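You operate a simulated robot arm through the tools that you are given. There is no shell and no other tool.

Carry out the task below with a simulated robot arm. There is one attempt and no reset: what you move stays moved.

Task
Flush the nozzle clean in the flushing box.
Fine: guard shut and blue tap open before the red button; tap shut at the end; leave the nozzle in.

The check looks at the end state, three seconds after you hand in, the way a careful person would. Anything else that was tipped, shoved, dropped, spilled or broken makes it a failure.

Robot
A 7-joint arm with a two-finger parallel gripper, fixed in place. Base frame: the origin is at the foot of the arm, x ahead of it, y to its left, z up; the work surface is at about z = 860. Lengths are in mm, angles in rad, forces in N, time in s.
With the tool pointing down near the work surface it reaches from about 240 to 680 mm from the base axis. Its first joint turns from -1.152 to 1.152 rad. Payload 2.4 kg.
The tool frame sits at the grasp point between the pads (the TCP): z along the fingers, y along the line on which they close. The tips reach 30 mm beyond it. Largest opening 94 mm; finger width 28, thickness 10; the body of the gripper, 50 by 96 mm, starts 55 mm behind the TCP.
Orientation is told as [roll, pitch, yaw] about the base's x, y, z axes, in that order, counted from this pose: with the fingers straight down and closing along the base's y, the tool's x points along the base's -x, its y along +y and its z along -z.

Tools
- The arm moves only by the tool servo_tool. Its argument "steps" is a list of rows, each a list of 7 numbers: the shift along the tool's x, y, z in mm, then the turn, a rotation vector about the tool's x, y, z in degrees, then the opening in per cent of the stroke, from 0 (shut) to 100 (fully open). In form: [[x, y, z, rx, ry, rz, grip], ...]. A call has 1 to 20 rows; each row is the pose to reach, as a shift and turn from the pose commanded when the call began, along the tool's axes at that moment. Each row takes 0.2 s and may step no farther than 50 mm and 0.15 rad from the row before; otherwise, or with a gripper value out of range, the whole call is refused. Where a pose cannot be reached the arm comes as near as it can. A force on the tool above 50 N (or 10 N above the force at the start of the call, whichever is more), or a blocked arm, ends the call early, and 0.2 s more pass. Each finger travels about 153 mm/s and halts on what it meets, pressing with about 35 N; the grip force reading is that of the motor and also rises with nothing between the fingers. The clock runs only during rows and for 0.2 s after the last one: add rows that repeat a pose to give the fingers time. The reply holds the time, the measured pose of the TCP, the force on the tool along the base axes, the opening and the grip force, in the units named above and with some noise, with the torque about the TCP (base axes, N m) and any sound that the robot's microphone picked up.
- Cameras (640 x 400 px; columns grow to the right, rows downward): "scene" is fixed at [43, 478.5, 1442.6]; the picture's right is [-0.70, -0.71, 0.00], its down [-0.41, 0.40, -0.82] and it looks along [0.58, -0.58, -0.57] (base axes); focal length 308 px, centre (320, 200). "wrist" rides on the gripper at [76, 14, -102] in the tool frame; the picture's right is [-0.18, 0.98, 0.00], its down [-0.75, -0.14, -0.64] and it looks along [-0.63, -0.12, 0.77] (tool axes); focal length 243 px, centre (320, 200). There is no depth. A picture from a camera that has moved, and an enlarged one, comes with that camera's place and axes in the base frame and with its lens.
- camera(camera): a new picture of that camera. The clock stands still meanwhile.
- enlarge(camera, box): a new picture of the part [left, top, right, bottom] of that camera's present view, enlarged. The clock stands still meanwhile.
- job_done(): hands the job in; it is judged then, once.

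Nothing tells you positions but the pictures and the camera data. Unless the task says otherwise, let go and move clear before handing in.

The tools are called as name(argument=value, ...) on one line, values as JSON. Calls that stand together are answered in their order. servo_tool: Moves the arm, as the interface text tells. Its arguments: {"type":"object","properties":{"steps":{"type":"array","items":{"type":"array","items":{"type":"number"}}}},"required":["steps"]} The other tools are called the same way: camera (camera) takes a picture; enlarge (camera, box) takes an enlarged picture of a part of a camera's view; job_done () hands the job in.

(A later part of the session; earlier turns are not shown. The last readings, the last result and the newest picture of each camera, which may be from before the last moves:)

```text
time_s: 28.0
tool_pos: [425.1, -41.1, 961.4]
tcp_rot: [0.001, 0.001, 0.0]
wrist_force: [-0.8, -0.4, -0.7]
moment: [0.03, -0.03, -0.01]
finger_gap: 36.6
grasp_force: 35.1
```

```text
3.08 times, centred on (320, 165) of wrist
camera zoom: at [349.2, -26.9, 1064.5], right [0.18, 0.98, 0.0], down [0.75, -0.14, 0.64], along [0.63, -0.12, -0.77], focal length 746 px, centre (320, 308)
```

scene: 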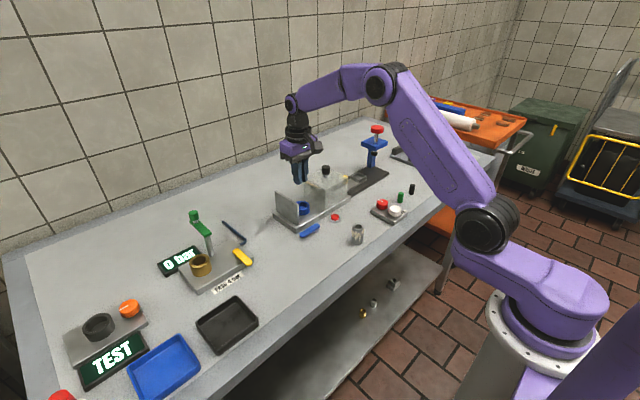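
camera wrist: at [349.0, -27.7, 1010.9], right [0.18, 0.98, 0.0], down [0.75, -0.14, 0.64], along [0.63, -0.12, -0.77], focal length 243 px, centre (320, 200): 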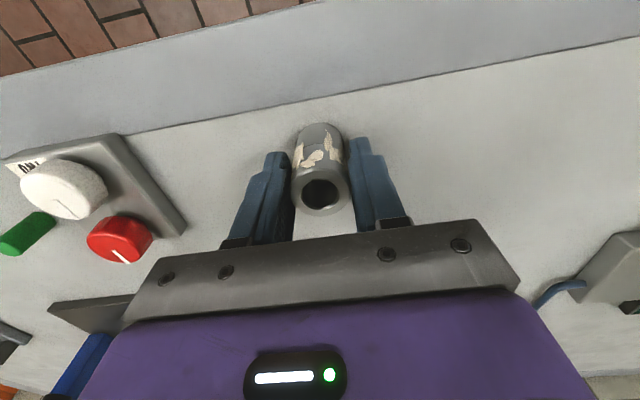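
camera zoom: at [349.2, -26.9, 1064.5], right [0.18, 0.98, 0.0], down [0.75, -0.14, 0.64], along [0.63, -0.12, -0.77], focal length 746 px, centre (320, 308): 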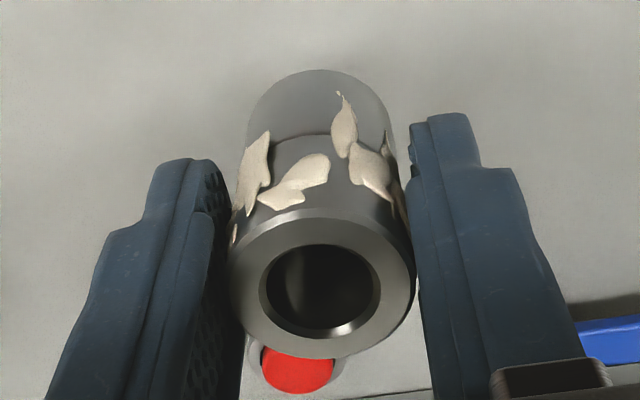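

Little or no slip; the nozzle's base is about 15 mm above cup rim height. Now I'll translate smoothly to above the cup at (619, -12).

servo_tool(steps=[[-5, 0.8, -2, 0, 0, 0, 0], [-18, 2.8, -6, 0, 0, 0, 0], [-38, 5.8, -10, 0, 0, 0, 0], [-60, 9.2, -10, 0, 0, 0, 0], [-82, 12.6, -10, 0, 0, 0, 0], [-104, 16, -10, 0, 0, 0, 0], [-126, 19.4, -10, 0, 0, 0, 0], [-148, 22.8, -10, 0, 0, 0, 0], [-168, 25.8, -10, 0, 0, 0, 0], [-184, 28.3, -10, 0, 0, 0, 0], [-192, 29.5, -10, 0, 0, 0, 0], [-195, 30, -10, 0, 0, 0, 0], [-195, 30, -10, 0, 0, 0, 0]])

camera(camera="wrist")

enlarge(camera="wrist", box=[260, 90, 380, 220])

enlarge(camera="scene", box=[265, 160, 345, 240])

```text
time_s: 30.8
tool_pos: [619.8, -11.8, 970.9]
tcp_rot: [-0.001, -0.001, -0.001]
wrist_force: [-0.3, 0.7, -2.0]
moment: [0.0, 0.01, 0.01]
finger_gap: 36.4
grasp_force: 35.0
```

```text
taken
camera wrist: at [544.4, 2.6, 1074.0], right [0.18, 0.98, 0.0], down [0.75, -0.14, 0.64], along [0.63, -0.12, -0.77], focal length 243 px, centre (320, 200)
```

wrist: 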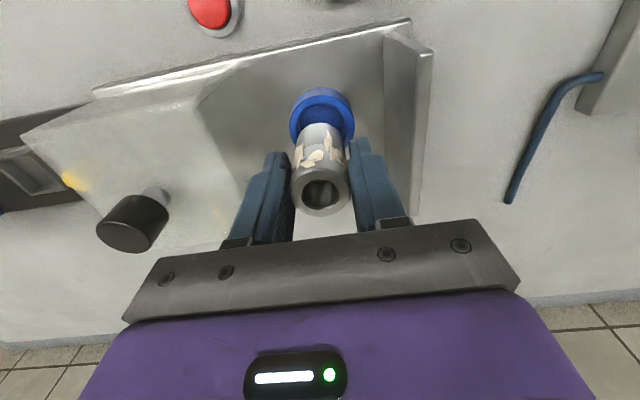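

```text
3.08 times, centred on (320, 155) of wrist
camera zoom: at [544.4, 2.6, 1074.0], right [0.18, 0.98, 0.0], down [0.75, -0.14, 0.64], along [0.63, -0.12, -0.77], focal length 746 px, centre (320, 338)
```

zoom: 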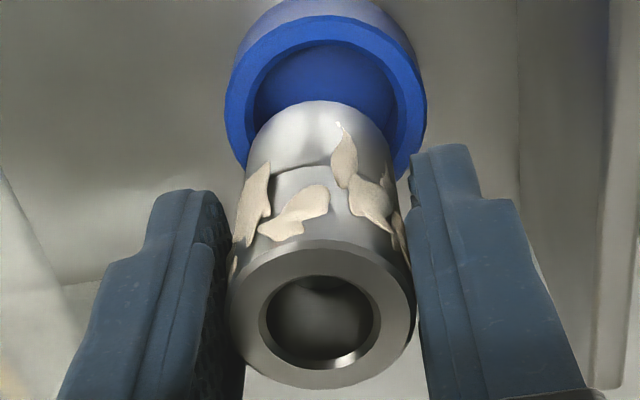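

```text
5.00 times, centred on (305, 200) of scene
camera zoom: at [43.1, 478.5, 1442.6], right [-0.7, -0.71, 0.0], down [-0.41, 0.4, -0.82], along [0.58, -0.58, -0.57], focal length 1541 px, centre (395, 200)
```

zoom: 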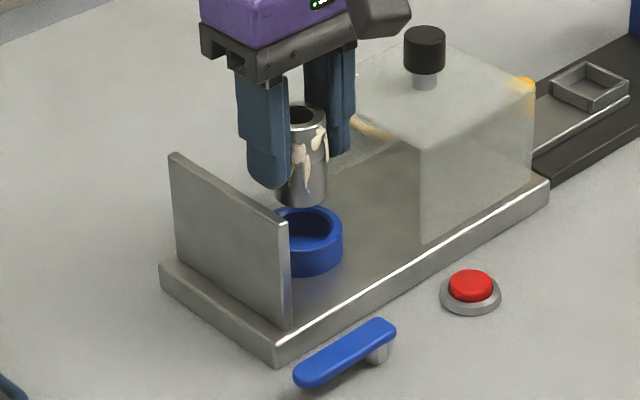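

The nozzle is above the cup; I see a small lateral offset (cup about 1–2 mm toward +y). I'll zoom in to measure alignment precisely.

enlarge(camera="wrist", box=[285, 80, 360, 155])

enlarge(camera="scene", box=[280, 178, 320, 218])

```text
5.33 times, centred on (322, 118) of wrist
camera zoom: at [544.4, 2.6, 1074.0], right [0.18, 0.98, 0.0], down [0.75, -0.14, 0.64], along [0.63, -0.12, -0.77], focal length 1294 px, centre (307, 640)
```

zoom: 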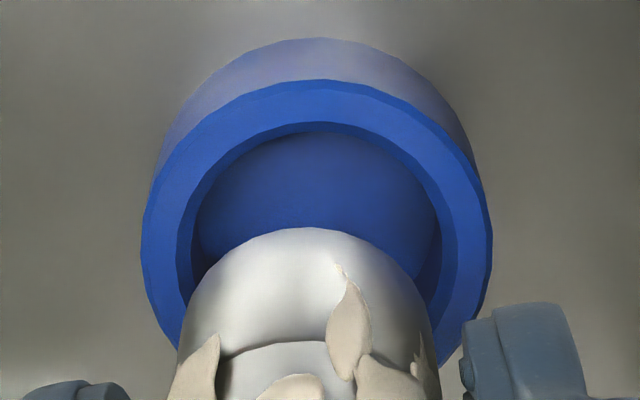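

```text
10.00 times, centred on (300, 198) of scene
camera zoom: at [43.1, 478.5, 1442.6], right [-0.7, -0.71, 0.0], down [-0.41, 0.4, -0.82], along [0.58, -0.58, -0.57], focal length 3082 px, centre (520, 220)
```

zoom: 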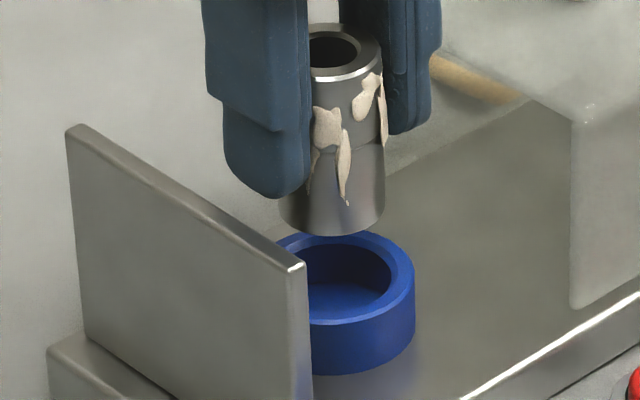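

The cup lies about +1.5 mm in y and +0.5 mm in x from the nozzle; the chamfered bore leaves ~2.5 mm clearance. I'll shift by that and lower slowly into the cup's mouth.

servo_tool(steps=[[-0.5, 1.5, 0, 0, 0, 0, 0], [-0.5, 1.5, 6, 0, 0, 0, 0], [-0.5, 1.5, 14, 0, 0, 0, 0], [-0.5, 1.5, 22, 0, 0, 0, 0], [-0.5, 1.5, 28, 0, 0, 0, 0], [-0.5, 1.5, 31, 0, 0, 0, 0]])

enlarge(camera="wrist", box=[275, 80, 365, 220])

enlarge(camera="scene", box=[275, 178, 325, 228])

```text
time_s: 32.2
tool_pos: [619.3, -9.5, 941.3]
tcp_rot: [0.001, 0.001, -0.002]
wrist_force: [-0.9, 0.8, -1.1]
moment: [-0.02, -0.01, 0.04]
finger_gap: 36.4
grasp_force: 35.3
```

```text
2.86 times, centred on (320, 150) of wrist
camera zoom: at [543.9, 4.1, 1043.0], right [0.18, 0.98, 0.0], down [0.75, -0.14, 0.64], along [0.63, -0.12, -0.77], focal length 693 px, centre (320, 343)
```

zoom: 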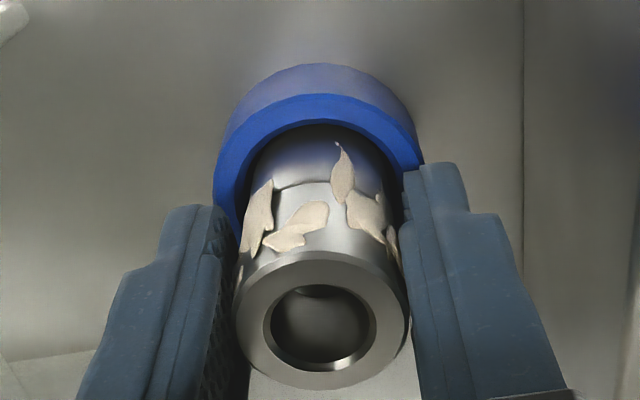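

```text
8.00 times, centred on (300, 203) of scene
camera zoom: at [43.1, 478.5, 1442.6], right [-0.7, -0.71, 0.0], down [-0.41, 0.4, -0.82], along [0.58, -0.58, -0.57], focal length 2466 px, centre (480, 176)
```

zoom: 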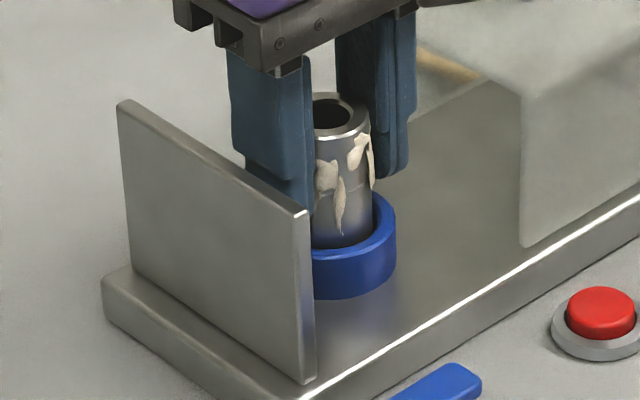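

The nozzle's end is inside the cup mouth. I'll keep lowering in small steps and watch for contact.

servo_tool(steps=[[0, -0.3, 2, 0, 0, 0, 0], [0, -0.3, 4, 0, 0, 0, 0], [0, -0.3, 6, 0, 0, 0, 0], [0, -0.3, 8, 0, 0, 0, 0]])

enlarge(camera="scene", box=[275, 178, 325, 228])

```text
time_s: 33.2
tool_pos: [621.1, -10.4, 931.9]
tcp_rot: [0.002, 0.0, -0.001]
wrist_force: [0.0, -0.7, -1.4]
moment: [-0.03, -0.01, 0.02]
finger_gap: 36.2
grasp_force: 35.1
```

```text
8.00 times, centred on (300, 203) of scene
camera zoom: at [43.1, 478.5, 1442.6], right [-0.7, -0.71, 0.0], down [-0.41, 0.4, -0.82], along [0.58, -0.58, -0.57], focal length 2466 px, centre (480, 176)
```

zoom: 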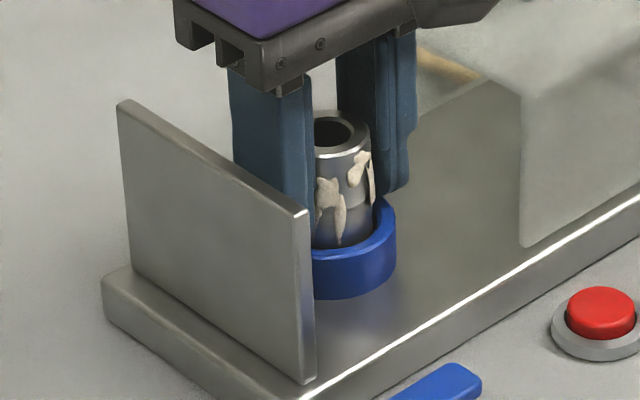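

No contact yet. A few more millimetres down.

servo_tool(steps=[[0, 0, 1, 0, 0, 0, 0], [0, 0, 2, 0, 0, 0, 0], [0, 0, 3, 0, 0, 0, 0], [0, 0, 4, 0, 0, 0, 0]])

enlarge(camera="scene", box=[275, 178, 325, 228])

enlarge(camera="wrist", box=[275, 80, 365, 220])

```text
time_s: 34.2
tool_pos: [620.9, -10.9, 930.2]
tcp_rot: [0.0, -0.004, 0.001]
wrist_force: [-7.7, 0.7, 26.3]
moment: [-0.16, 0.17, -0.09]
finger_gap: 36.6
grasp_force: 35.1
```

```text
8.00 times, centred on (300, 203) of scene
camera zoom: at [42.3, 478.5, 1442.6], right [-0.7, -0.71, 0.0], down [-0.41, 0.4, -0.82], along [0.59, -0.58, -0.57], focal length 2466 px, centre (480, 176)
```

zoom: 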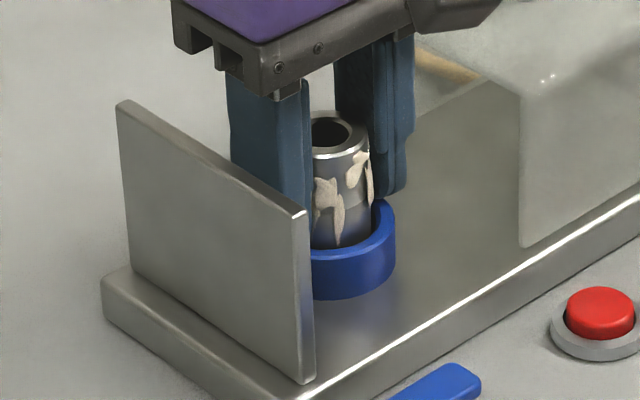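

```text
2.86 times, centred on (320, 150) of wrist
camera zoom: at [544.4, 4.0, 1032.9], right [0.18, 0.98, 0.0], down [0.75, -0.14, 0.65], along [0.63, -0.12, -0.76], focal length 693 px, centre (320, 343)
```

zoom: 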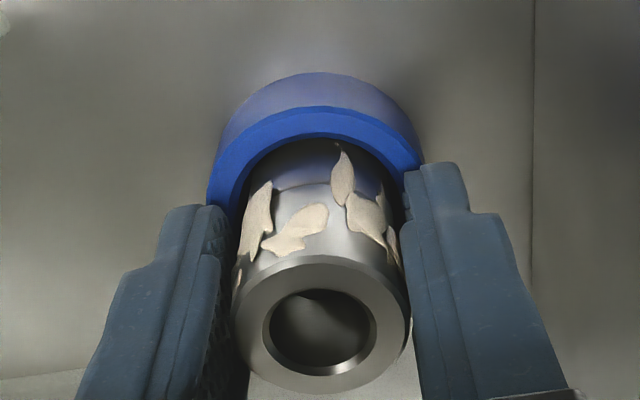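

Contact at z≈930 (26 N up): the nozzle seems to be on the cup's floor. I'll relieve the load, open a little and see whether it stands seated.

servo_tool(steps=[[0, 0, -1.3, 0, 0, 0, 0], [0, 0, -1.3, 0, 0, 0, 30], [0, 0, -1.3, 0, 0, 0, 42], [0, 0, -1.3, 0, 0, 0, 50], [0, 0, -1.3, 0, 0, 0, 50]])

enlarge(camera="scene", box=[275, 178, 325, 228])

enlarge(camera="wrist", box=[275, 80, 365, 220])

```text
time_s: 35.4
tool_pos: [619.9, -12.4, 930.4]
tcp_rot: [-0.001, 0.001, -0.003]
wrist_force: [2.5, -5.3, 11.3]
moment: [0.13, -0.02, -0.14]
finger_gap: 43.4
grasp_force: 0.0
```

```text
8.00 times, centred on (300, 203) of scene
camera zoom: at [42.9, 478.3, 1442.7], right [-0.7, -0.71, 0.0], down [-0.41, 0.4, -0.82], along [0.59, -0.58, -0.57], focal length 2466 px, centre (480, 176)
```

zoom: 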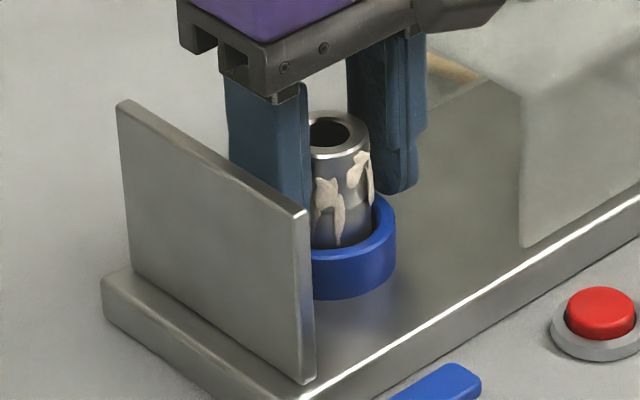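

```text
2.86 times, centred on (320, 150) of wrist
camera zoom: at [544.3, 2.2, 1032.4], right [0.19, 0.98, 0.0], down [0.75, -0.14, 0.64], along [0.63, -0.12, -0.77], focal length 693 px, centre (320, 343)
```

zoom: 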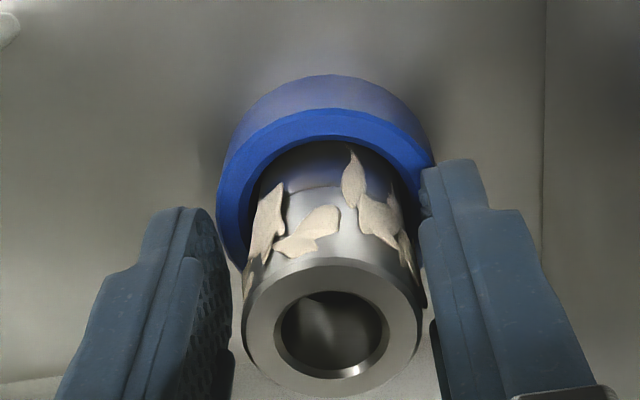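

The fingers are partly open with a light upward force, so a fingertip is probably touching the cup rim. I'll raise a few millimetres and finish opening.

servo_tool(steps=[[0, 0, -1, 0, 0, 0, 50], [0, 0, -3, 0, 0, 0, 52], [0, 0, -5, 0, 0, 0, 54], [0, 0, -5, 0, 0, 0, 54]])

enlarge(camera="scene", box=[275, 178, 325, 228])

enlarge(camera="wrist", box=[275, 80, 365, 220])

```text
time_s: 36.4
tool_pos: [619.1, -9.7, 935.3]
tcp_rot: [0.001, 0.001, -0.001]
wrist_force: [0.4, -0.3, 0.4]
moment: [0.0, 0.0, 0.02]
finger_gap: 50.6
grasp_force: 0.1
```

```text
8.00 times, centred on (300, 203) of scene
camera zoom: at [43.0, 478.5, 1442.6], right [-0.7, -0.71, 0.0], down [-0.41, 0.4, -0.82], along [0.58, -0.58, -0.57], focal length 2466 px, centre (480, 176)
```

zoom: 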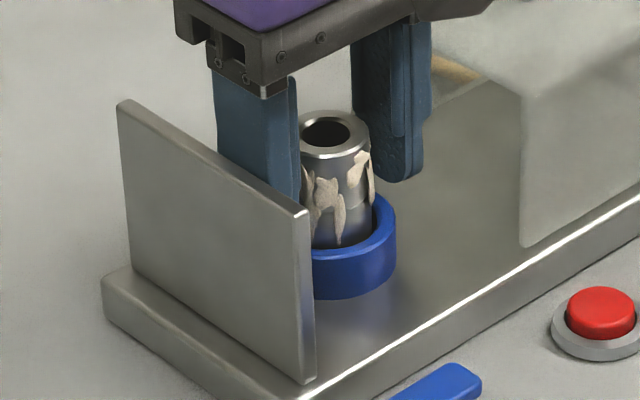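

```text
2.86 times, centred on (320, 150) of wrist
camera zoom: at [543.8, 3.9, 1037.7], right [0.18, 0.98, 0.0], down [0.75, -0.14, 0.64], along [0.63, -0.12, -0.77], focal length 693 px, centre (320, 343)
```

zoom: 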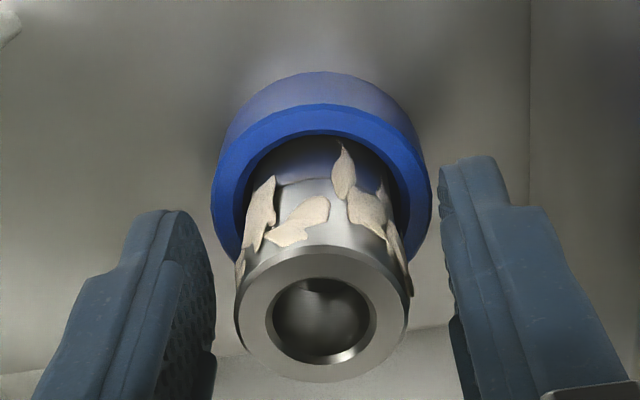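

The nozzle stands free and upright in the cup (top z≈933, base on the cup floor). I'll rise clear and go to the guard knob at about (619, -115).

servo_tool(steps=[[0, 0, -15, 0, 0, 0, 54], [0, 0, -35, 0, 0, 0, 54], [0, 0, -60, 0, 0, 0, 54], [0, 0, -95, 0, 0, 0, 54], [0, 0, -110, 0, 0, 0, 60], [0, -30, -110, 0, 0, 0, 60], [0, -65, -110, 0, 0, 0, 60], [0, -95, -110, 0, 0, 0, 60], [0.5, -104.5, -110, 0, 0, 0, 60], [0.5, -104.5, -110, 0, 0, 0, 60]])

camera(camera="wrist")

enlarge(camera="scene", box=[265, 160, 365, 240])

```text
time_s: 38.6
tool_pos: [620.6, -117.1, 1045.5]
tcp_rot: [0.001, 0.0, -0.001]
wrist_force: [-0.3, -0.5, 0.5]
moment: [0.0, -0.01, 0.03]
finger_gap: 56.7
grasp_force: 0.0
```

```text
taken
camera wrist: at [544.8, -101.2, 1147.1], right [0.18, 0.98, 0.0], down [0.75, -0.14, 0.64], along [0.63, -0.12, -0.77], focal length 243 px, centre (320, 200)
```

wrist: 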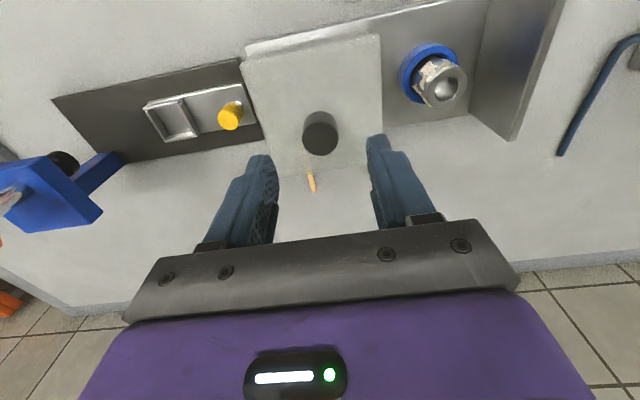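

```text
5.00 times, centred on (315, 200) of scene
camera zoom: at [43.0, 478.5, 1442.6], right [-0.7, -0.71, 0.0], down [-0.41, 0.4, -0.82], along [0.58, -0.58, -0.57], focal length 1541 px, centre (345, 200)
```

zoom: 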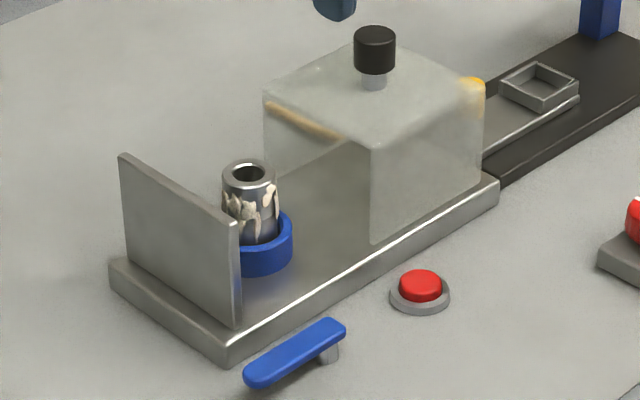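

The nozzle is upright in the cup. Now I descend onto the guard knob and grip it.

servo_tool(steps=[[0, 0, 15, 0, 0, 0, 60], [0, 0, 32, 0, 0, 0, 60], [0, 0, 45, 0, 0, 0, 60], [0, 0, 52, 0, 0, 0, 60], [0, 0, 52, 0, 0, 0, 40], [0, 0, 52, 0, 0, 0, 20], [0, 0, 52, 0, 0, 0, 0], [0, 0, 52, 0, 0, 0, 0]])

```text
time_s: 40.4
tool_pos: [620.2, -115.2, 993.0]
tcp_rot: [0.0, 0.0, -0.001]
wrist_force: [-0.3, 1.3, -2.3]
moment: [-0.2, -0.41, -0.02]
finger_gap: 25.3
grasp_force: 44.8
```

Knob gripped (25.3 mm). I'll slide the guard shut toward +y, watching the force.

servo_tool(steps=[[0, 5, 0, 0, 0, 0, 0], [0, 14, 0, 0, 0, 0, 0], [0, 24, 0, 0, 0, 0, 0], [0, 34, 0, 0, 0, 0, 0], [0, 44, 0, 0, 0, 0, 0], [0, 54, 0, 0, 0, 0, 0], [0, 64, 0, 0, 0, 0, 0], [0, 74, 0, 0, 0, 0, 0], [0, 84, 0, 0, 0, 0, 0], [0, 92, 0, 0, 0, 0, 0], [0, 98, 0, 0, 0, 0, 0]])

enlarge(camera="scene", box=[265, 160, 365, 240])

```text
time_s: 42.8
tool_pos: [620.0, -15.0, 992.0]
tcp_rot: [0.002, 0.004, 0.0]
wrist_force: [8.6, 2.0, -12.0]
moment: [-0.22, 1.07, -0.18]
finger_gap: 25.4
grasp_force: 44.6
```

```text
5.00 times, centred on (315, 200) of scene
camera zoom: at [43.6, 478.5, 1442.6], right [-0.7, -0.71, 0.0], down [-0.41, 0.4, -0.82], along [0.58, -0.58, -0.57], focal length 1541 px, centre (345, 200)
```

zoom: 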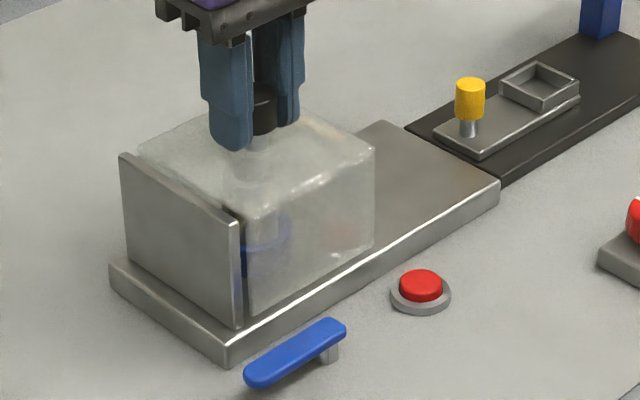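

Nearly shut; I'll push the last few millimetres until it reaches its stop.

servo_tool(steps=[[0, 2, 0, 0, 0, 0, 0], [0, 4, 0, 0, 0, 0, 0], [0, 6, 0, 0, 0, 0, 0], [0, 8, 0, 0, 0, 0, 0], [0, 10, 0, 0, 0, 0, 0]])

enlarge(camera="scene", box=[265, 160, 365, 240])

```text
time_s: 44.0
tool_pos: [620.8, -11.0, 993.2]
tcp_rot: [-0.001, 0.002, -0.002]
wrist_force: [3.2, -13.4, -16.9]
moment: [0.31, -0.37, 0.26]
finger_gap: 25.5
grasp_force: 44.3
```

```text
5.00 times, centred on (315, 200) of scene
camera zoom: at [43.5, 478.1, 1442.7], right [-0.7, -0.71, 0.0], down [-0.41, 0.4, -0.82], along [0.58, -0.58, -0.57], focal length 1541 px, centre (345, 200)
```

zoom: 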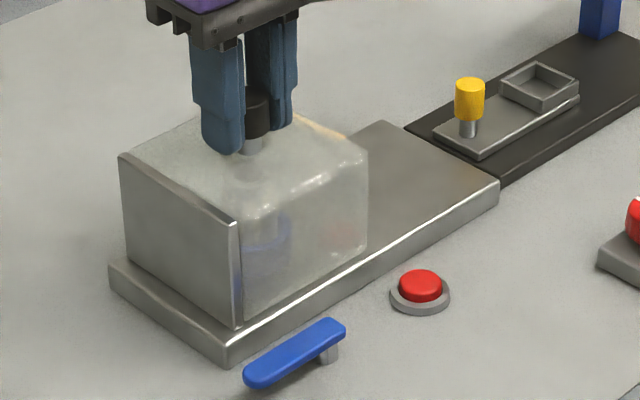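

The guard is shut against its end wall (stop at y≈-11). I'll ease off, release and rise, then inspect the tap.

servo_tool(steps=[[0, -2.5, 0, 0, 0, 0, 0], [0, -2.5, 0, 0, 0, 0, 30], [0, -2.5, 0, 0, 0, 0, 55], [0, -2.5, 0, 0, 0, 0, 60], [0, -2.5, -15, 0, 0, 0, 60], [0, -2.5, -45, 0, 0, 0, 60], [0, -2.5, -80, 0, 0, 0, 60], [0, -2.5, -100, 0, 0, 0, 60], [35, -2.5, -100, 0, 0, 0, 60], [75, -2.5, -100, 0, 0, 0, 60], [115, -2.5, -100, 0, 0, 0, 60], [145, -2.5, -100, 0, 0, 0, 60], [155, -2.5, -100, 0, 0, 0, 60], [155, -2.5, -100, 0, 0, 0, 60]])

camera(camera="wrist")

enlarge(camera="scene", box=[265, 170, 365, 250])

```text
time_s: 47.0
tool_pos: [465.3, -8.1, 1093.0]
tcp_rot: [0.001, 0.0, 0.0]
wrist_force: [-0.9, 0.4, -0.3]
moment: [0.0, 0.04, -0.01]
finger_gap: 56.5
grasp_force: 0.1
```

```text
taken
camera wrist: at [388.8, 5.6, 1194.2], right [0.18, 0.98, 0.0], down [0.75, -0.14, 0.64], along [0.63, -0.12, -0.77], focal length 243 px, centre (320, 200)
```

wrist: 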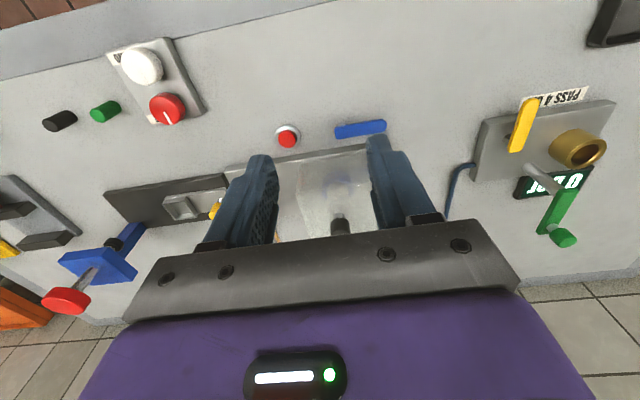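

```text
5.00 times, centred on (315, 210) of scene
camera zoom: at [43.0, 478.5, 1442.6], right [-0.7, -0.71, 0.0], down [-0.41, 0.4, -0.82], along [0.58, -0.58, -0.57], focal length 1541 px, centre (345, 150)
```

zoom: 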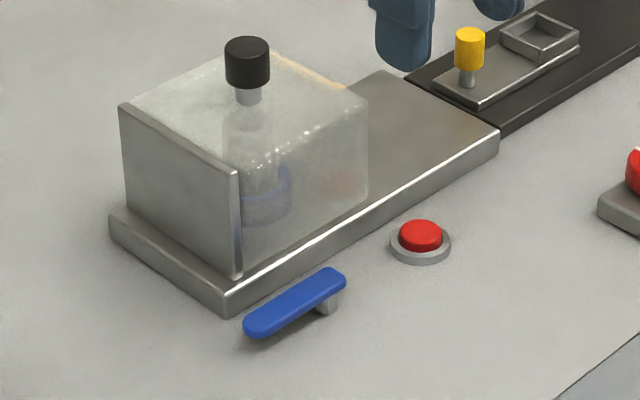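

The guard is shut with the nozzle visible inside. Next I'll study the blue tap and red button closely.

enlarge(camera="wrist", box=[260, 100, 400, 170])

enlarge(camera="scene", box=[295, 205, 355, 245])

```text
4.57 times, centred on (330, 135) of wrist
camera zoom: at [388.8, 5.6, 1194.2], right [0.18, 0.98, 0.0], down [0.75, -0.14, 0.64], along [0.63, -0.12, -0.77], focal length 1109 px, centre (274, 497)
```

zoom: 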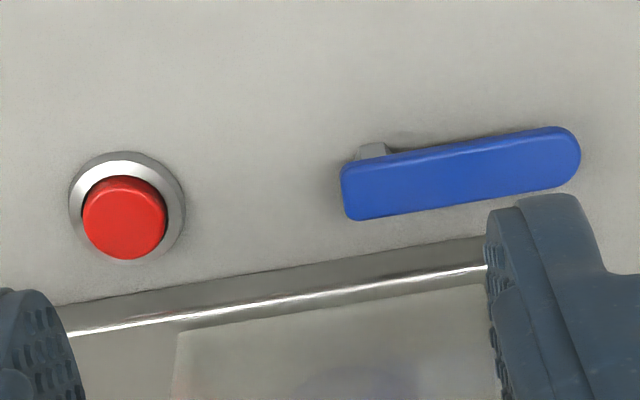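

```text
10.00 times, centred on (325, 225) of scene
camera zoom: at [43.0, 478.5, 1442.6], right [-0.7, -0.71, 0.0], down [-0.41, 0.4, -0.82], along [0.58, -0.58, -0.57], focal length 3082 px, centre (270, -50)
```

zoom: 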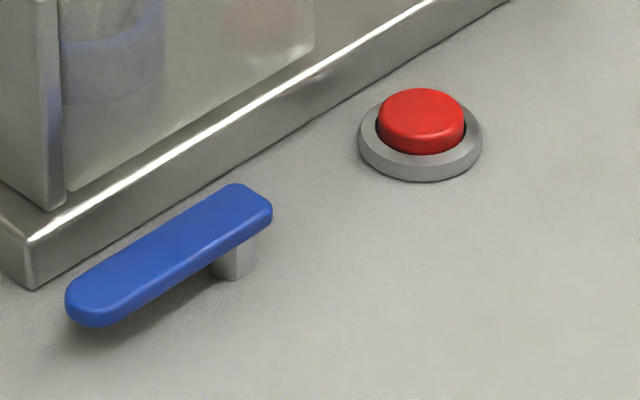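

The lever's pivot is at about (532, 10) at its −y end and the arm points along +y to about y=69; the box blocks +x, so it must swing toward −x. I'll turn the gripper −90° in yaw while moving above the lever's free end, to straddle it.

servo_tool(steps=[[-5.7, 5.4, 5, 0, 0, 7.5, 50], [-11.3, 10.8, 10, 0, 0, 15, 50], [-17, 16.3, 15, 0, 0, 22.5, 50], [-22.7, 21.7, 20, 0, 0, 30, 50], [-28.3, 27, 25, 0, 0, 37.5, 50], [-34, 32.5, 30, 0, 0, 45, 50], [-39.7, 38, 35, 0, 0, 52.5, 50], [-45.3, 43.3, 40, 0, 0, 60, 50], [-51, 48.8, 45, 0, 0, 67.5, 50], [-56.7, 54.2, 50, 0, 0, 75, 50], [-62.3, 59.6, 55, 0, 0, 82.5, 50], [-68, 65, 60, 0, 0, 90, 50], [-68, 65, 60, 0, 0, 90, 50]])

camera(camera="wrist")

camera(camera="scene")

```text
time_s: 49.8
tool_pos: [533.0, 54.6, 1033.7]
tcp_rot: [0.001, 0.0, -1.572]
wrist_force: [0.2, -0.4, -0.9]
moment: [0.0, -0.03, -0.01]
finger_gap: 47.1
grasp_force: 0.0
```

```text
taken
camera wrist: at [547.5, 131.4, 1136.2], right [0.98, -0.19, 0.0], down [-0.14, -0.75, 0.64], along [-0.12, -0.63, -0.77], focal length 243 px, centre (320, 200)
```

wrist: 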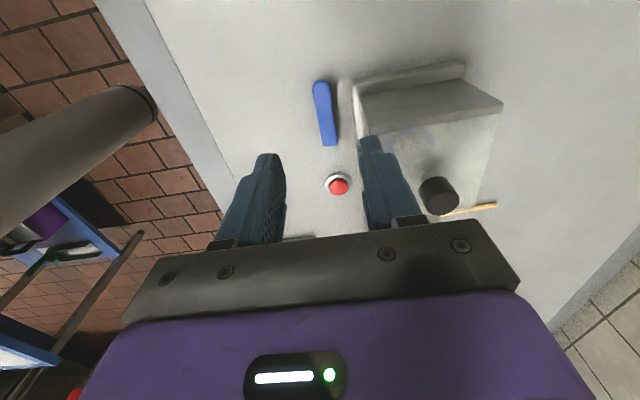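

```text
taken
```

scene: 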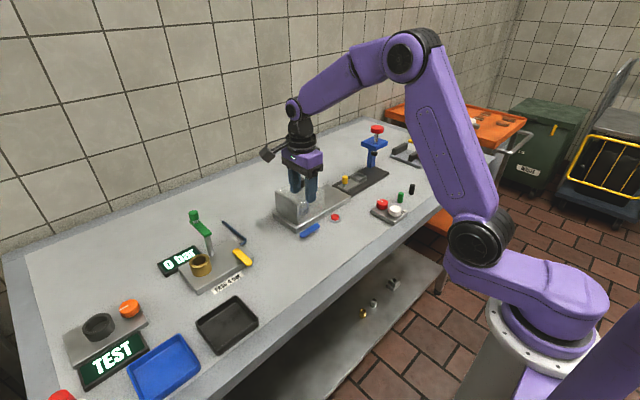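

enlarge(camera="wrist", box=[290, 60, 400, 200])

enlarge(camera="scene", box=[265, 160, 365, 250])

```text
2.86 times, centred on (345, 130) of wrist
camera zoom: at [547.5, 131.4, 1136.2], right [0.98, -0.19, 0.0], down [-0.14, -0.75, 0.64], along [-0.12, -0.63, -0.77], focal length 693 px, centre (249, 400)
```

zoom: 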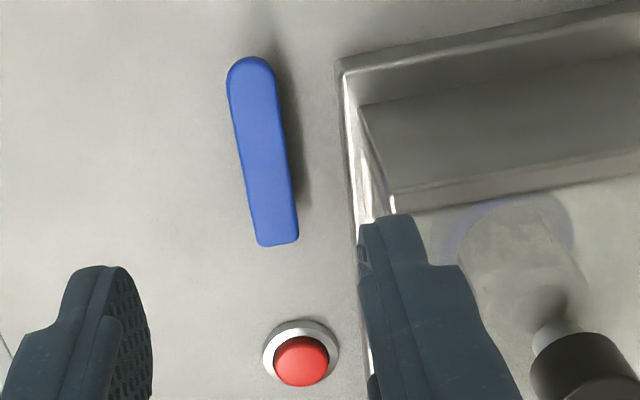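

```text
4.44 times, centred on (315, 205) of scene
camera zoom: at [43.0, 478.5, 1442.6], right [-0.7, -0.71, 0.0], down [-0.41, 0.4, -0.82], along [0.58, -0.58, -0.57], focal length 1370 px, centre (342, 178)
```

zoom: 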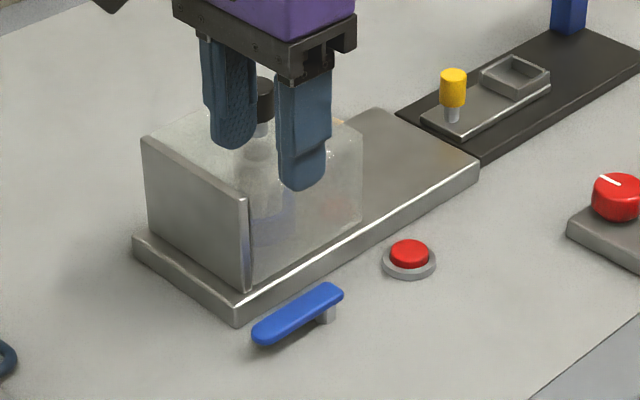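

The lever spans y≈2…71 at x≈534, its top at z≈885, and the plate's front edge is at x≈565, so one finger fits in the gap. I'll descend part-way with a narrowed opening and check alignment.

servo_tool(steps=[[1, 1, 20, 0, 0, 0, 40], [2.8, 2.3, 45, 0, 0, 0, 30], [2.8, 2.3, 70, 0, 0, 0, 27], [2.8, 2.3, 90, 0, 0, 0, 27], [2.8, 2.3, 103, 0, 0, 0, 27], [2.8, 2.3, 103, 0, 0, 0, 27]])

enlarge(camera="wrist", box=[250, 80, 400, 220])

enlarge(camera="scene", box=[265, 170, 355, 250])

```text
time_s: 51.2
tool_pos: [533.8, 59.3, 930.6]
tcp_rot: [0.0, 0.001, -1.571]
wrist_force: [0.7, 0.3, -0.1]
moment: [0.02, -0.04, -0.01]
finger_gap: 25.7
grasp_force: 0.0
```

```text
2.86 times, centred on (325, 150) of wrist
camera zoom: at [549.3, 135.4, 1033.1], right [0.98, -0.18, 0.0], down [-0.14, -0.75, 0.64], along [-0.12, -0.63, -0.77], focal length 693 px, centre (306, 343)
```

zoom: 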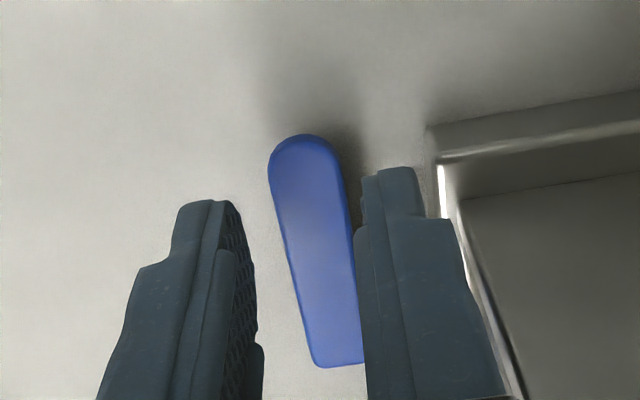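

```text
5.00 times, centred on (310, 210) of scene
camera zoom: at [43.0, 478.5, 1442.6], right [-0.7, -0.71, 0.0], down [-0.41, 0.4, -0.82], along [0.58, -0.58, -0.57], focal length 1541 px, centre (370, 150)
```

zoom: 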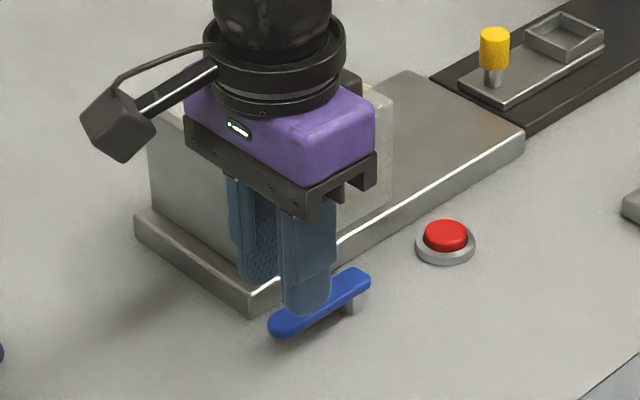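

Alignment is close: the lever is about 1.4 mm toward +x from the fork's centre. I'll correct and lower the fingertips beside the lever.

servo_tool(steps=[[0, 1.4, 0, 0, 0, 0, 28], [0, 1.4, 8, 0, 0, 0, 28], [0, 1.4, 16, 0, 0, 0, 28], [0, 1.4, 24, 0, 0, 0, 28], [0, 1.4, 30, 0, 0, 0, 28], [0, 1.4, 30, 0, 0, 0, 28]])

enlarge(camera="wrist", box=[250, 80, 400, 220])

enlarge(camera="scene", box=[265, 170, 355, 250])

```text
time_s: 52.6
tool_pos: [535.7, 59.2, 899.9]
tcp_rot: [0.0, -0.001, -1.57]
wrist_force: [0.1, -0.7, 0.5]
moment: [0.0, 0.0, -0.01]
finger_gap: 26.1
grasp_force: 0.0
```

```text
2.86 times, centred on (325, 150) of wrist
camera zoom: at [550.1, 134.7, 1002.6], right [0.98, -0.18, 0.0], down [-0.14, -0.75, 0.64], along [-0.12, -0.63, -0.77], focal length 693 px, centre (306, 343)
```

zoom: 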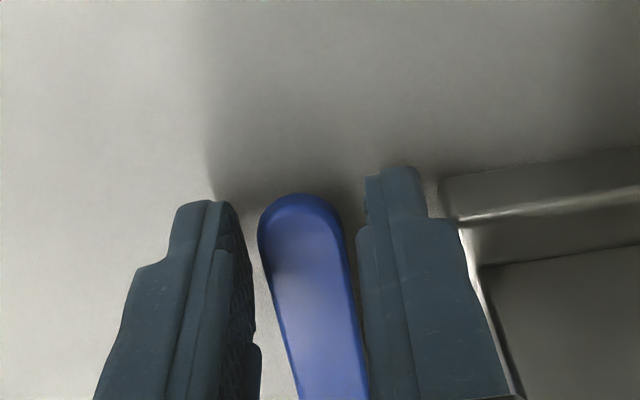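

```text
5.00 times, centred on (310, 210) of scene
camera zoom: at [43.0, 478.5, 1442.6], right [-0.7, -0.71, 0.0], down [-0.41, 0.4, -0.82], along [0.58, -0.58, -0.57], focal length 1541 px, centre (370, 150)
```

zoom: 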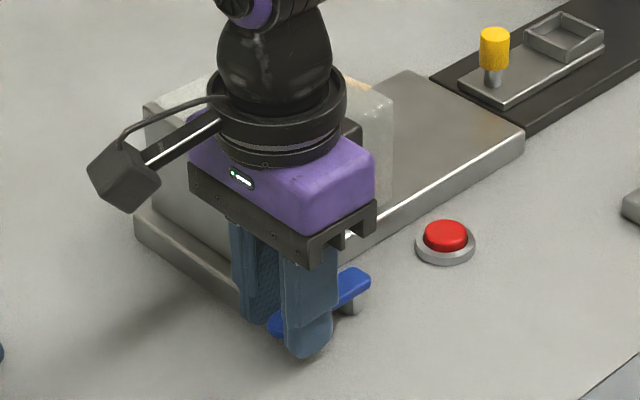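

The fork straddles the lever's free end cleanly. I'll start turning it toward −x along the arc about the pivot, first 22°.

servo_tool(steps=[[-0.41, -6.27, 0, 0, 0, -7.5, 28], [-1.64, -12.42, 0, 0, 0, -15, 28], [-3.65, -18.37, 0, 0, 0, -22.5, 28]])

enlarge(camera="wrist", box=[250, 80, 400, 220])

enlarge(camera="scene", box=[265, 170, 355, 250])

```text
time_s: 53.4
tool_pos: [516.7, 54.4, 901.5]
tcp_rot: [0.0, 0.0, -1.177]
wrist_force: [1.4, 1.6, 0.6]
moment: [-0.01, -0.02, 0.02]
finger_gap: 27.5
grasp_force: 1.1
```

```text
2.86 times, centred on (325, 150) of wrist
camera zoom: at [501.0, 130.6, 1003.2], right [0.98, 0.21, 0.0], down [0.16, -0.75, 0.64], along [0.13, -0.63, -0.77], focal length 693 px, centre (306, 343)
```

zoom: 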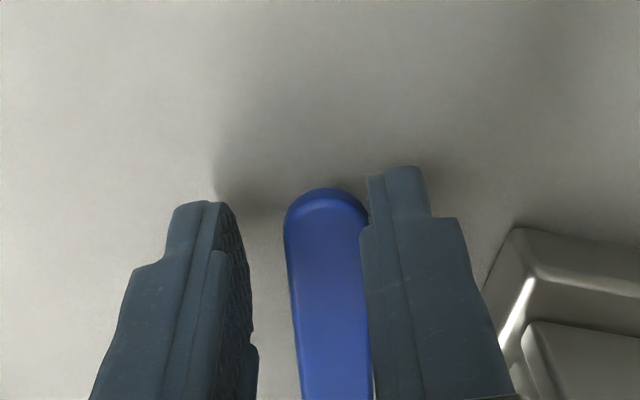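

```text
5.00 times, centred on (310, 210) of scene
camera zoom: at [43.1, 478.5, 1442.6], right [-0.7, -0.71, 0.0], down [-0.41, 0.4, -0.82], along [0.58, -0.58, -0.57], focal length 1541 px, centre (370, 150)
```

zoom: 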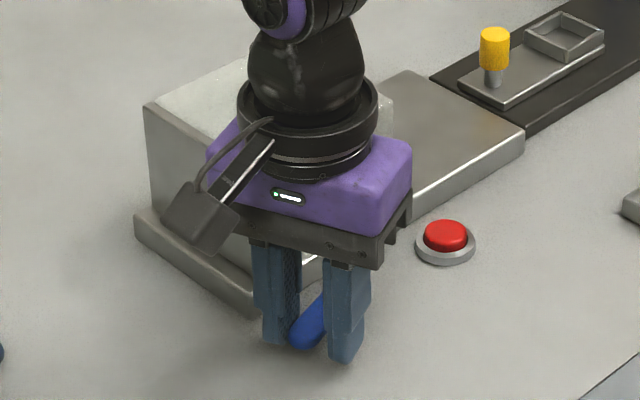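

The lever turns easily. I'll continue along the arc to about 90°.

servo_tool(steps=[[-0.41, -6.27, 0, 0, 0, -7.5, 28], [-1.64, -12.42, 0, 0, 0, -15, 28], [-3.65, -18.37, 0, 0, 0, -22.5, 28], [-6.43, -24, 0, 0, 0, -30, 28], [-9.92, -29.22, 0, 0, 0, -37.5, 28], [-14.06, -33.94, 0, 0, 0, -45, 28], [-18.78, -38.08, 0, 0, 0, -52.5, 28], [-24, -41.57, 0, 0, 0, -60, 28]])

camera(camera="wrist")

enlarge(camera="scene", box=[265, 170, 365, 250])

```text
time_s: 55.2
tool_pos: [489.0, 16.0, 900.2]
tcp_rot: [-0.001, 0.0, -0.128]
wrist_force: [-0.6, 2.5, 1.1]
moment: [0.07, 0.01, 0.0]
finger_gap: 27.0
grasp_force: 1.5
```

```text
taken
camera wrist: at [414.2, 40.2, 1002.7], right [0.31, 0.95, 0.0], down [0.73, -0.24, 0.64], along [0.61, -0.2, -0.77], focal length 243 px, centre (320, 200)
```

wrist: 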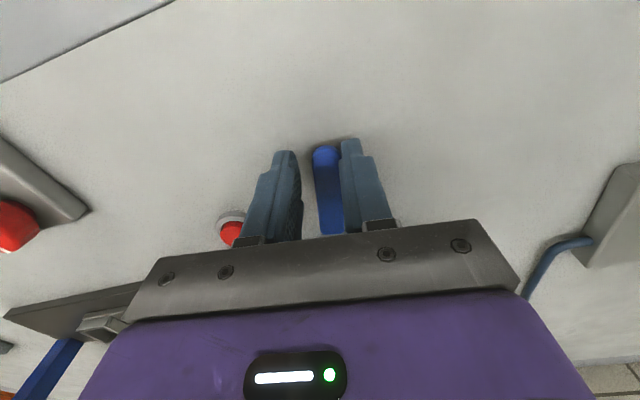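

```text
5.00 times, centred on (315, 210) of scene
camera zoom: at [43.0, 478.5, 1442.6], right [-0.7, -0.71, 0.0], down [-0.41, 0.4, -0.82], along [0.59, -0.58, -0.57], focal length 1541 px, centre (345, 150)
```

zoom: 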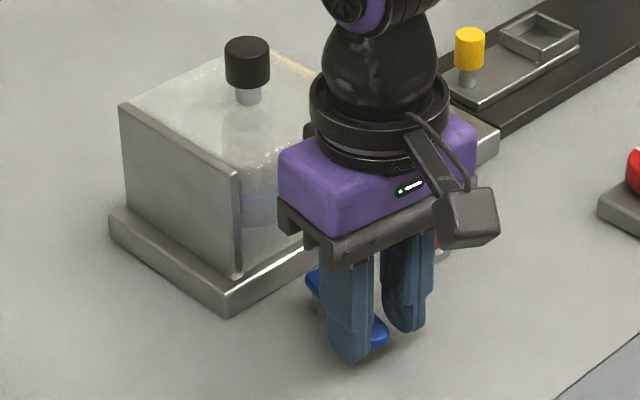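

Lever is following, now near 80°. I'll continue carefully until it meets its stop.

servo_tool(steps=[[-0.1, -3.1, 0, 0, 0, -3.75, 28], [-0.41, -6.27, 0, 0, 0, -7.5, 28], [-0.9, -9.2, 0, 0, 0, -11, 28]])

enlarge(camera="wrist", box=[220, 120, 420, 250])

enlarge(camera="scene", box=[265, 170, 365, 250])

```text
time_s: 56.0
tool_pos: [488.3, 7.3, 898.9]
tcp_rot: [0.0, 0.001, 0.061]
wrist_force: [0.1, 2.1, -0.3]
moment: [0.03, 0.01, 0.01]
finger_gap: 27.6
grasp_force: 0.8
```

```text
3.08 times, centred on (320, 185) of wrist
camera zoom: at [411.1, 16.8, 1002.6], right [0.12, 0.99, 0.0], down [0.76, -0.09, 0.64], along [0.64, -0.08, -0.77], focal length 746 px, centre (320, 246)
```

zoom: 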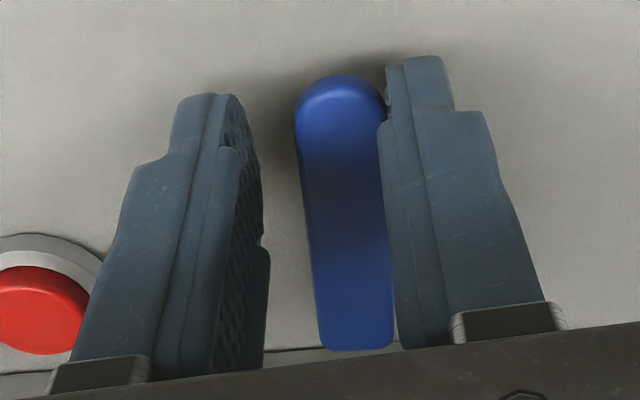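

```text
5.00 times, centred on (315, 210) of scene
camera zoom: at [43.0, 478.5, 1442.6], right [-0.7, -0.71, 0.0], down [-0.41, 0.4, -0.82], along [0.58, -0.58, -0.57], focal length 1541 px, centre (345, 150)
```

zoom: 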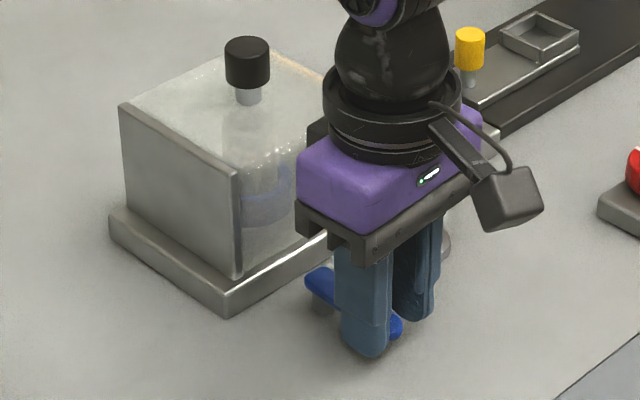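

The lever is now about 87° round, still with only light friction. A few more degrees until the stop.

servo_tool(steps=[[-0.03, -1.7, 0, 0, 0, -2, 28], [-0.1, -3.3, 0, 0, 0, -4, 28], [-0.26, -5.0, 0, 0, 0, -6, 28]])

enlarge(camera="wrist", box=[220, 120, 420, 250])

```text
time_s: 56.8
tool_pos: [488.9, 4.2, 900.2]
tcp_rot: [-0.001, 0.0, 0.168]
wrist_force: [-0.5, 9.5, -3.0]
moment: [0.16, -0.08, -0.06]
finger_gap: 31.9
grasp_force: 4.7
```

```text
3.08 times, centred on (320, 185) of wrist
camera zoom: at [412.0, 4.9, 1002.6], right [0.02, 1.0, 0.0], down [0.77, -0.01, 0.64], along [0.64, -0.01, -0.77], focal length 746 px, centre (320, 246)
```

zoom: 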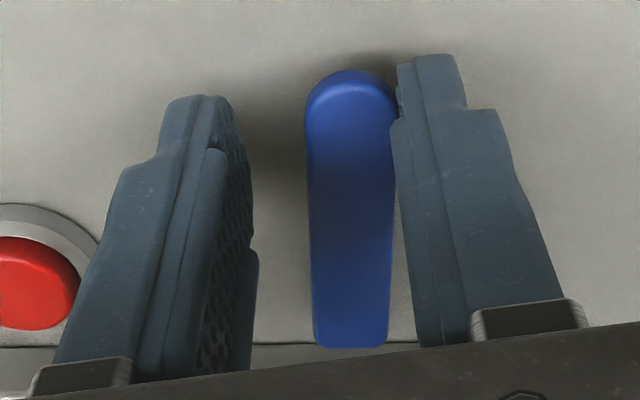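

The lever met its stop (9.5 N and finger pushed back), so the tap is fully turned. I'll recentre the fork on the lever, then lift straight up and look.

servo_tool(steps=[[-0.6, 4, 0, 0, 0, 5, 30], [-1.3, 7.8, 0, 0, 0, 9.5, 32], [-1.3, 7.8, -10, 0, 0, 9.5, 34], [-1.3, 7.8, -30, 0, 0, 9.5, 34], [-1.3, 7.8, -60, 0, 0, 9.5, 34], [-1.3, 7.8, -100, 0, 0, 9.5, 34], [-1.3, 7.8, -130, 0, 0, 9.5, 34], [-1.3, 7.8, -130, 0, 0, 9.5, 34]])

camera(camera="wrist")

enlarge(camera="scene", box=[265, 170, 365, 250])

```text
time_s: 58.6
tool_pos: [488.6, 9.2, 1030.5]
tcp_rot: [0.0, -0.001, -0.002]
wrist_force: [0.2, -0.1, -0.2]
moment: [0.0, -0.02, 0.02]
finger_gap: 32.0
grasp_force: 0.1
```

```text
taken
camera wrist: at [412.7, 24.1, 1132.6], right [0.18, 0.98, 0.0], down [0.75, -0.14, 0.64], along [0.63, -0.12, -0.77], focal length 243 px, centre (320, 200)
```

wrist: 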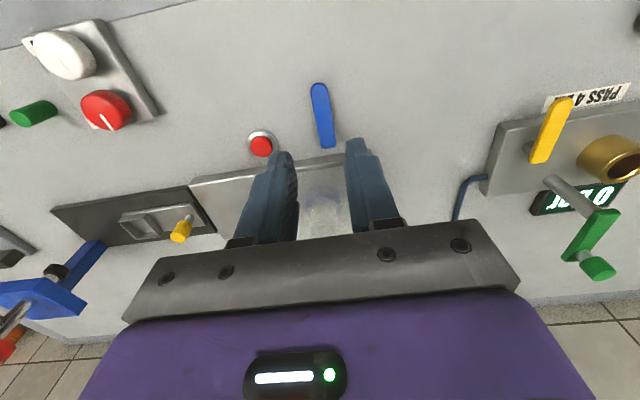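

```text
5.00 times, centred on (315, 210) of scene
camera zoom: at [43.0, 478.5, 1442.6], right [-0.7, -0.71, 0.0], down [-0.41, 0.4, -0.82], along [0.58, -0.58, -0.57], focal length 1541 px, centre (345, 150)
```

zoom: 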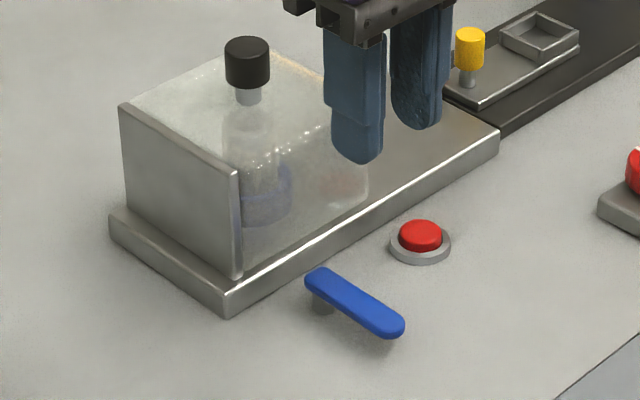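

The blue lever has turned to point toward the robot (−x): tap open, guard shut. Now I'll locate the red button precisely.

enlarge(camera="wrist", box=[235, 115, 295, 175])

enlarge(camera="scene", box=[320, 205, 350, 230])

```text
6.67 times, centred on (265, 145) of wrist
camera zoom: at [412.7, 24.1, 1132.6], right [0.18, 0.98, 0.0], down [0.75, -0.14, 0.64], along [0.63, -0.12, -0.77], focal length 1618 px, centre (687, 567)
```

zoom: 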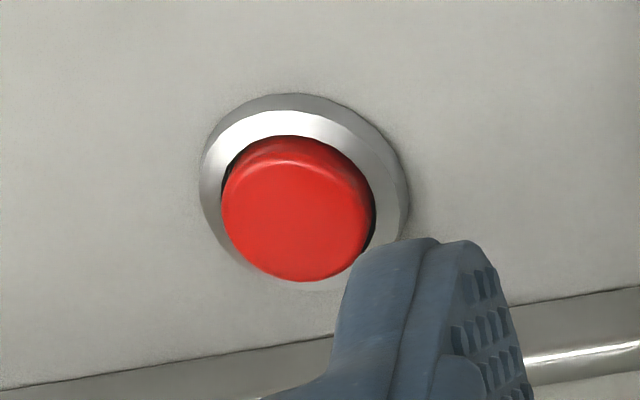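

```text
16.00 times, centred on (335, 218) of scene
camera zoom: at [43.0, 478.5, 1442.6], right [-0.7, -0.71, 0.0], down [-0.41, 0.4, -0.82], along [0.58, -0.58, -0.57], focal length 4932 px, centre (80, -80)
```

zoom: 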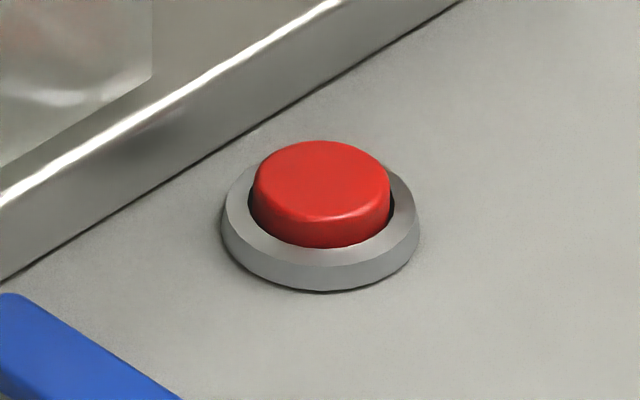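

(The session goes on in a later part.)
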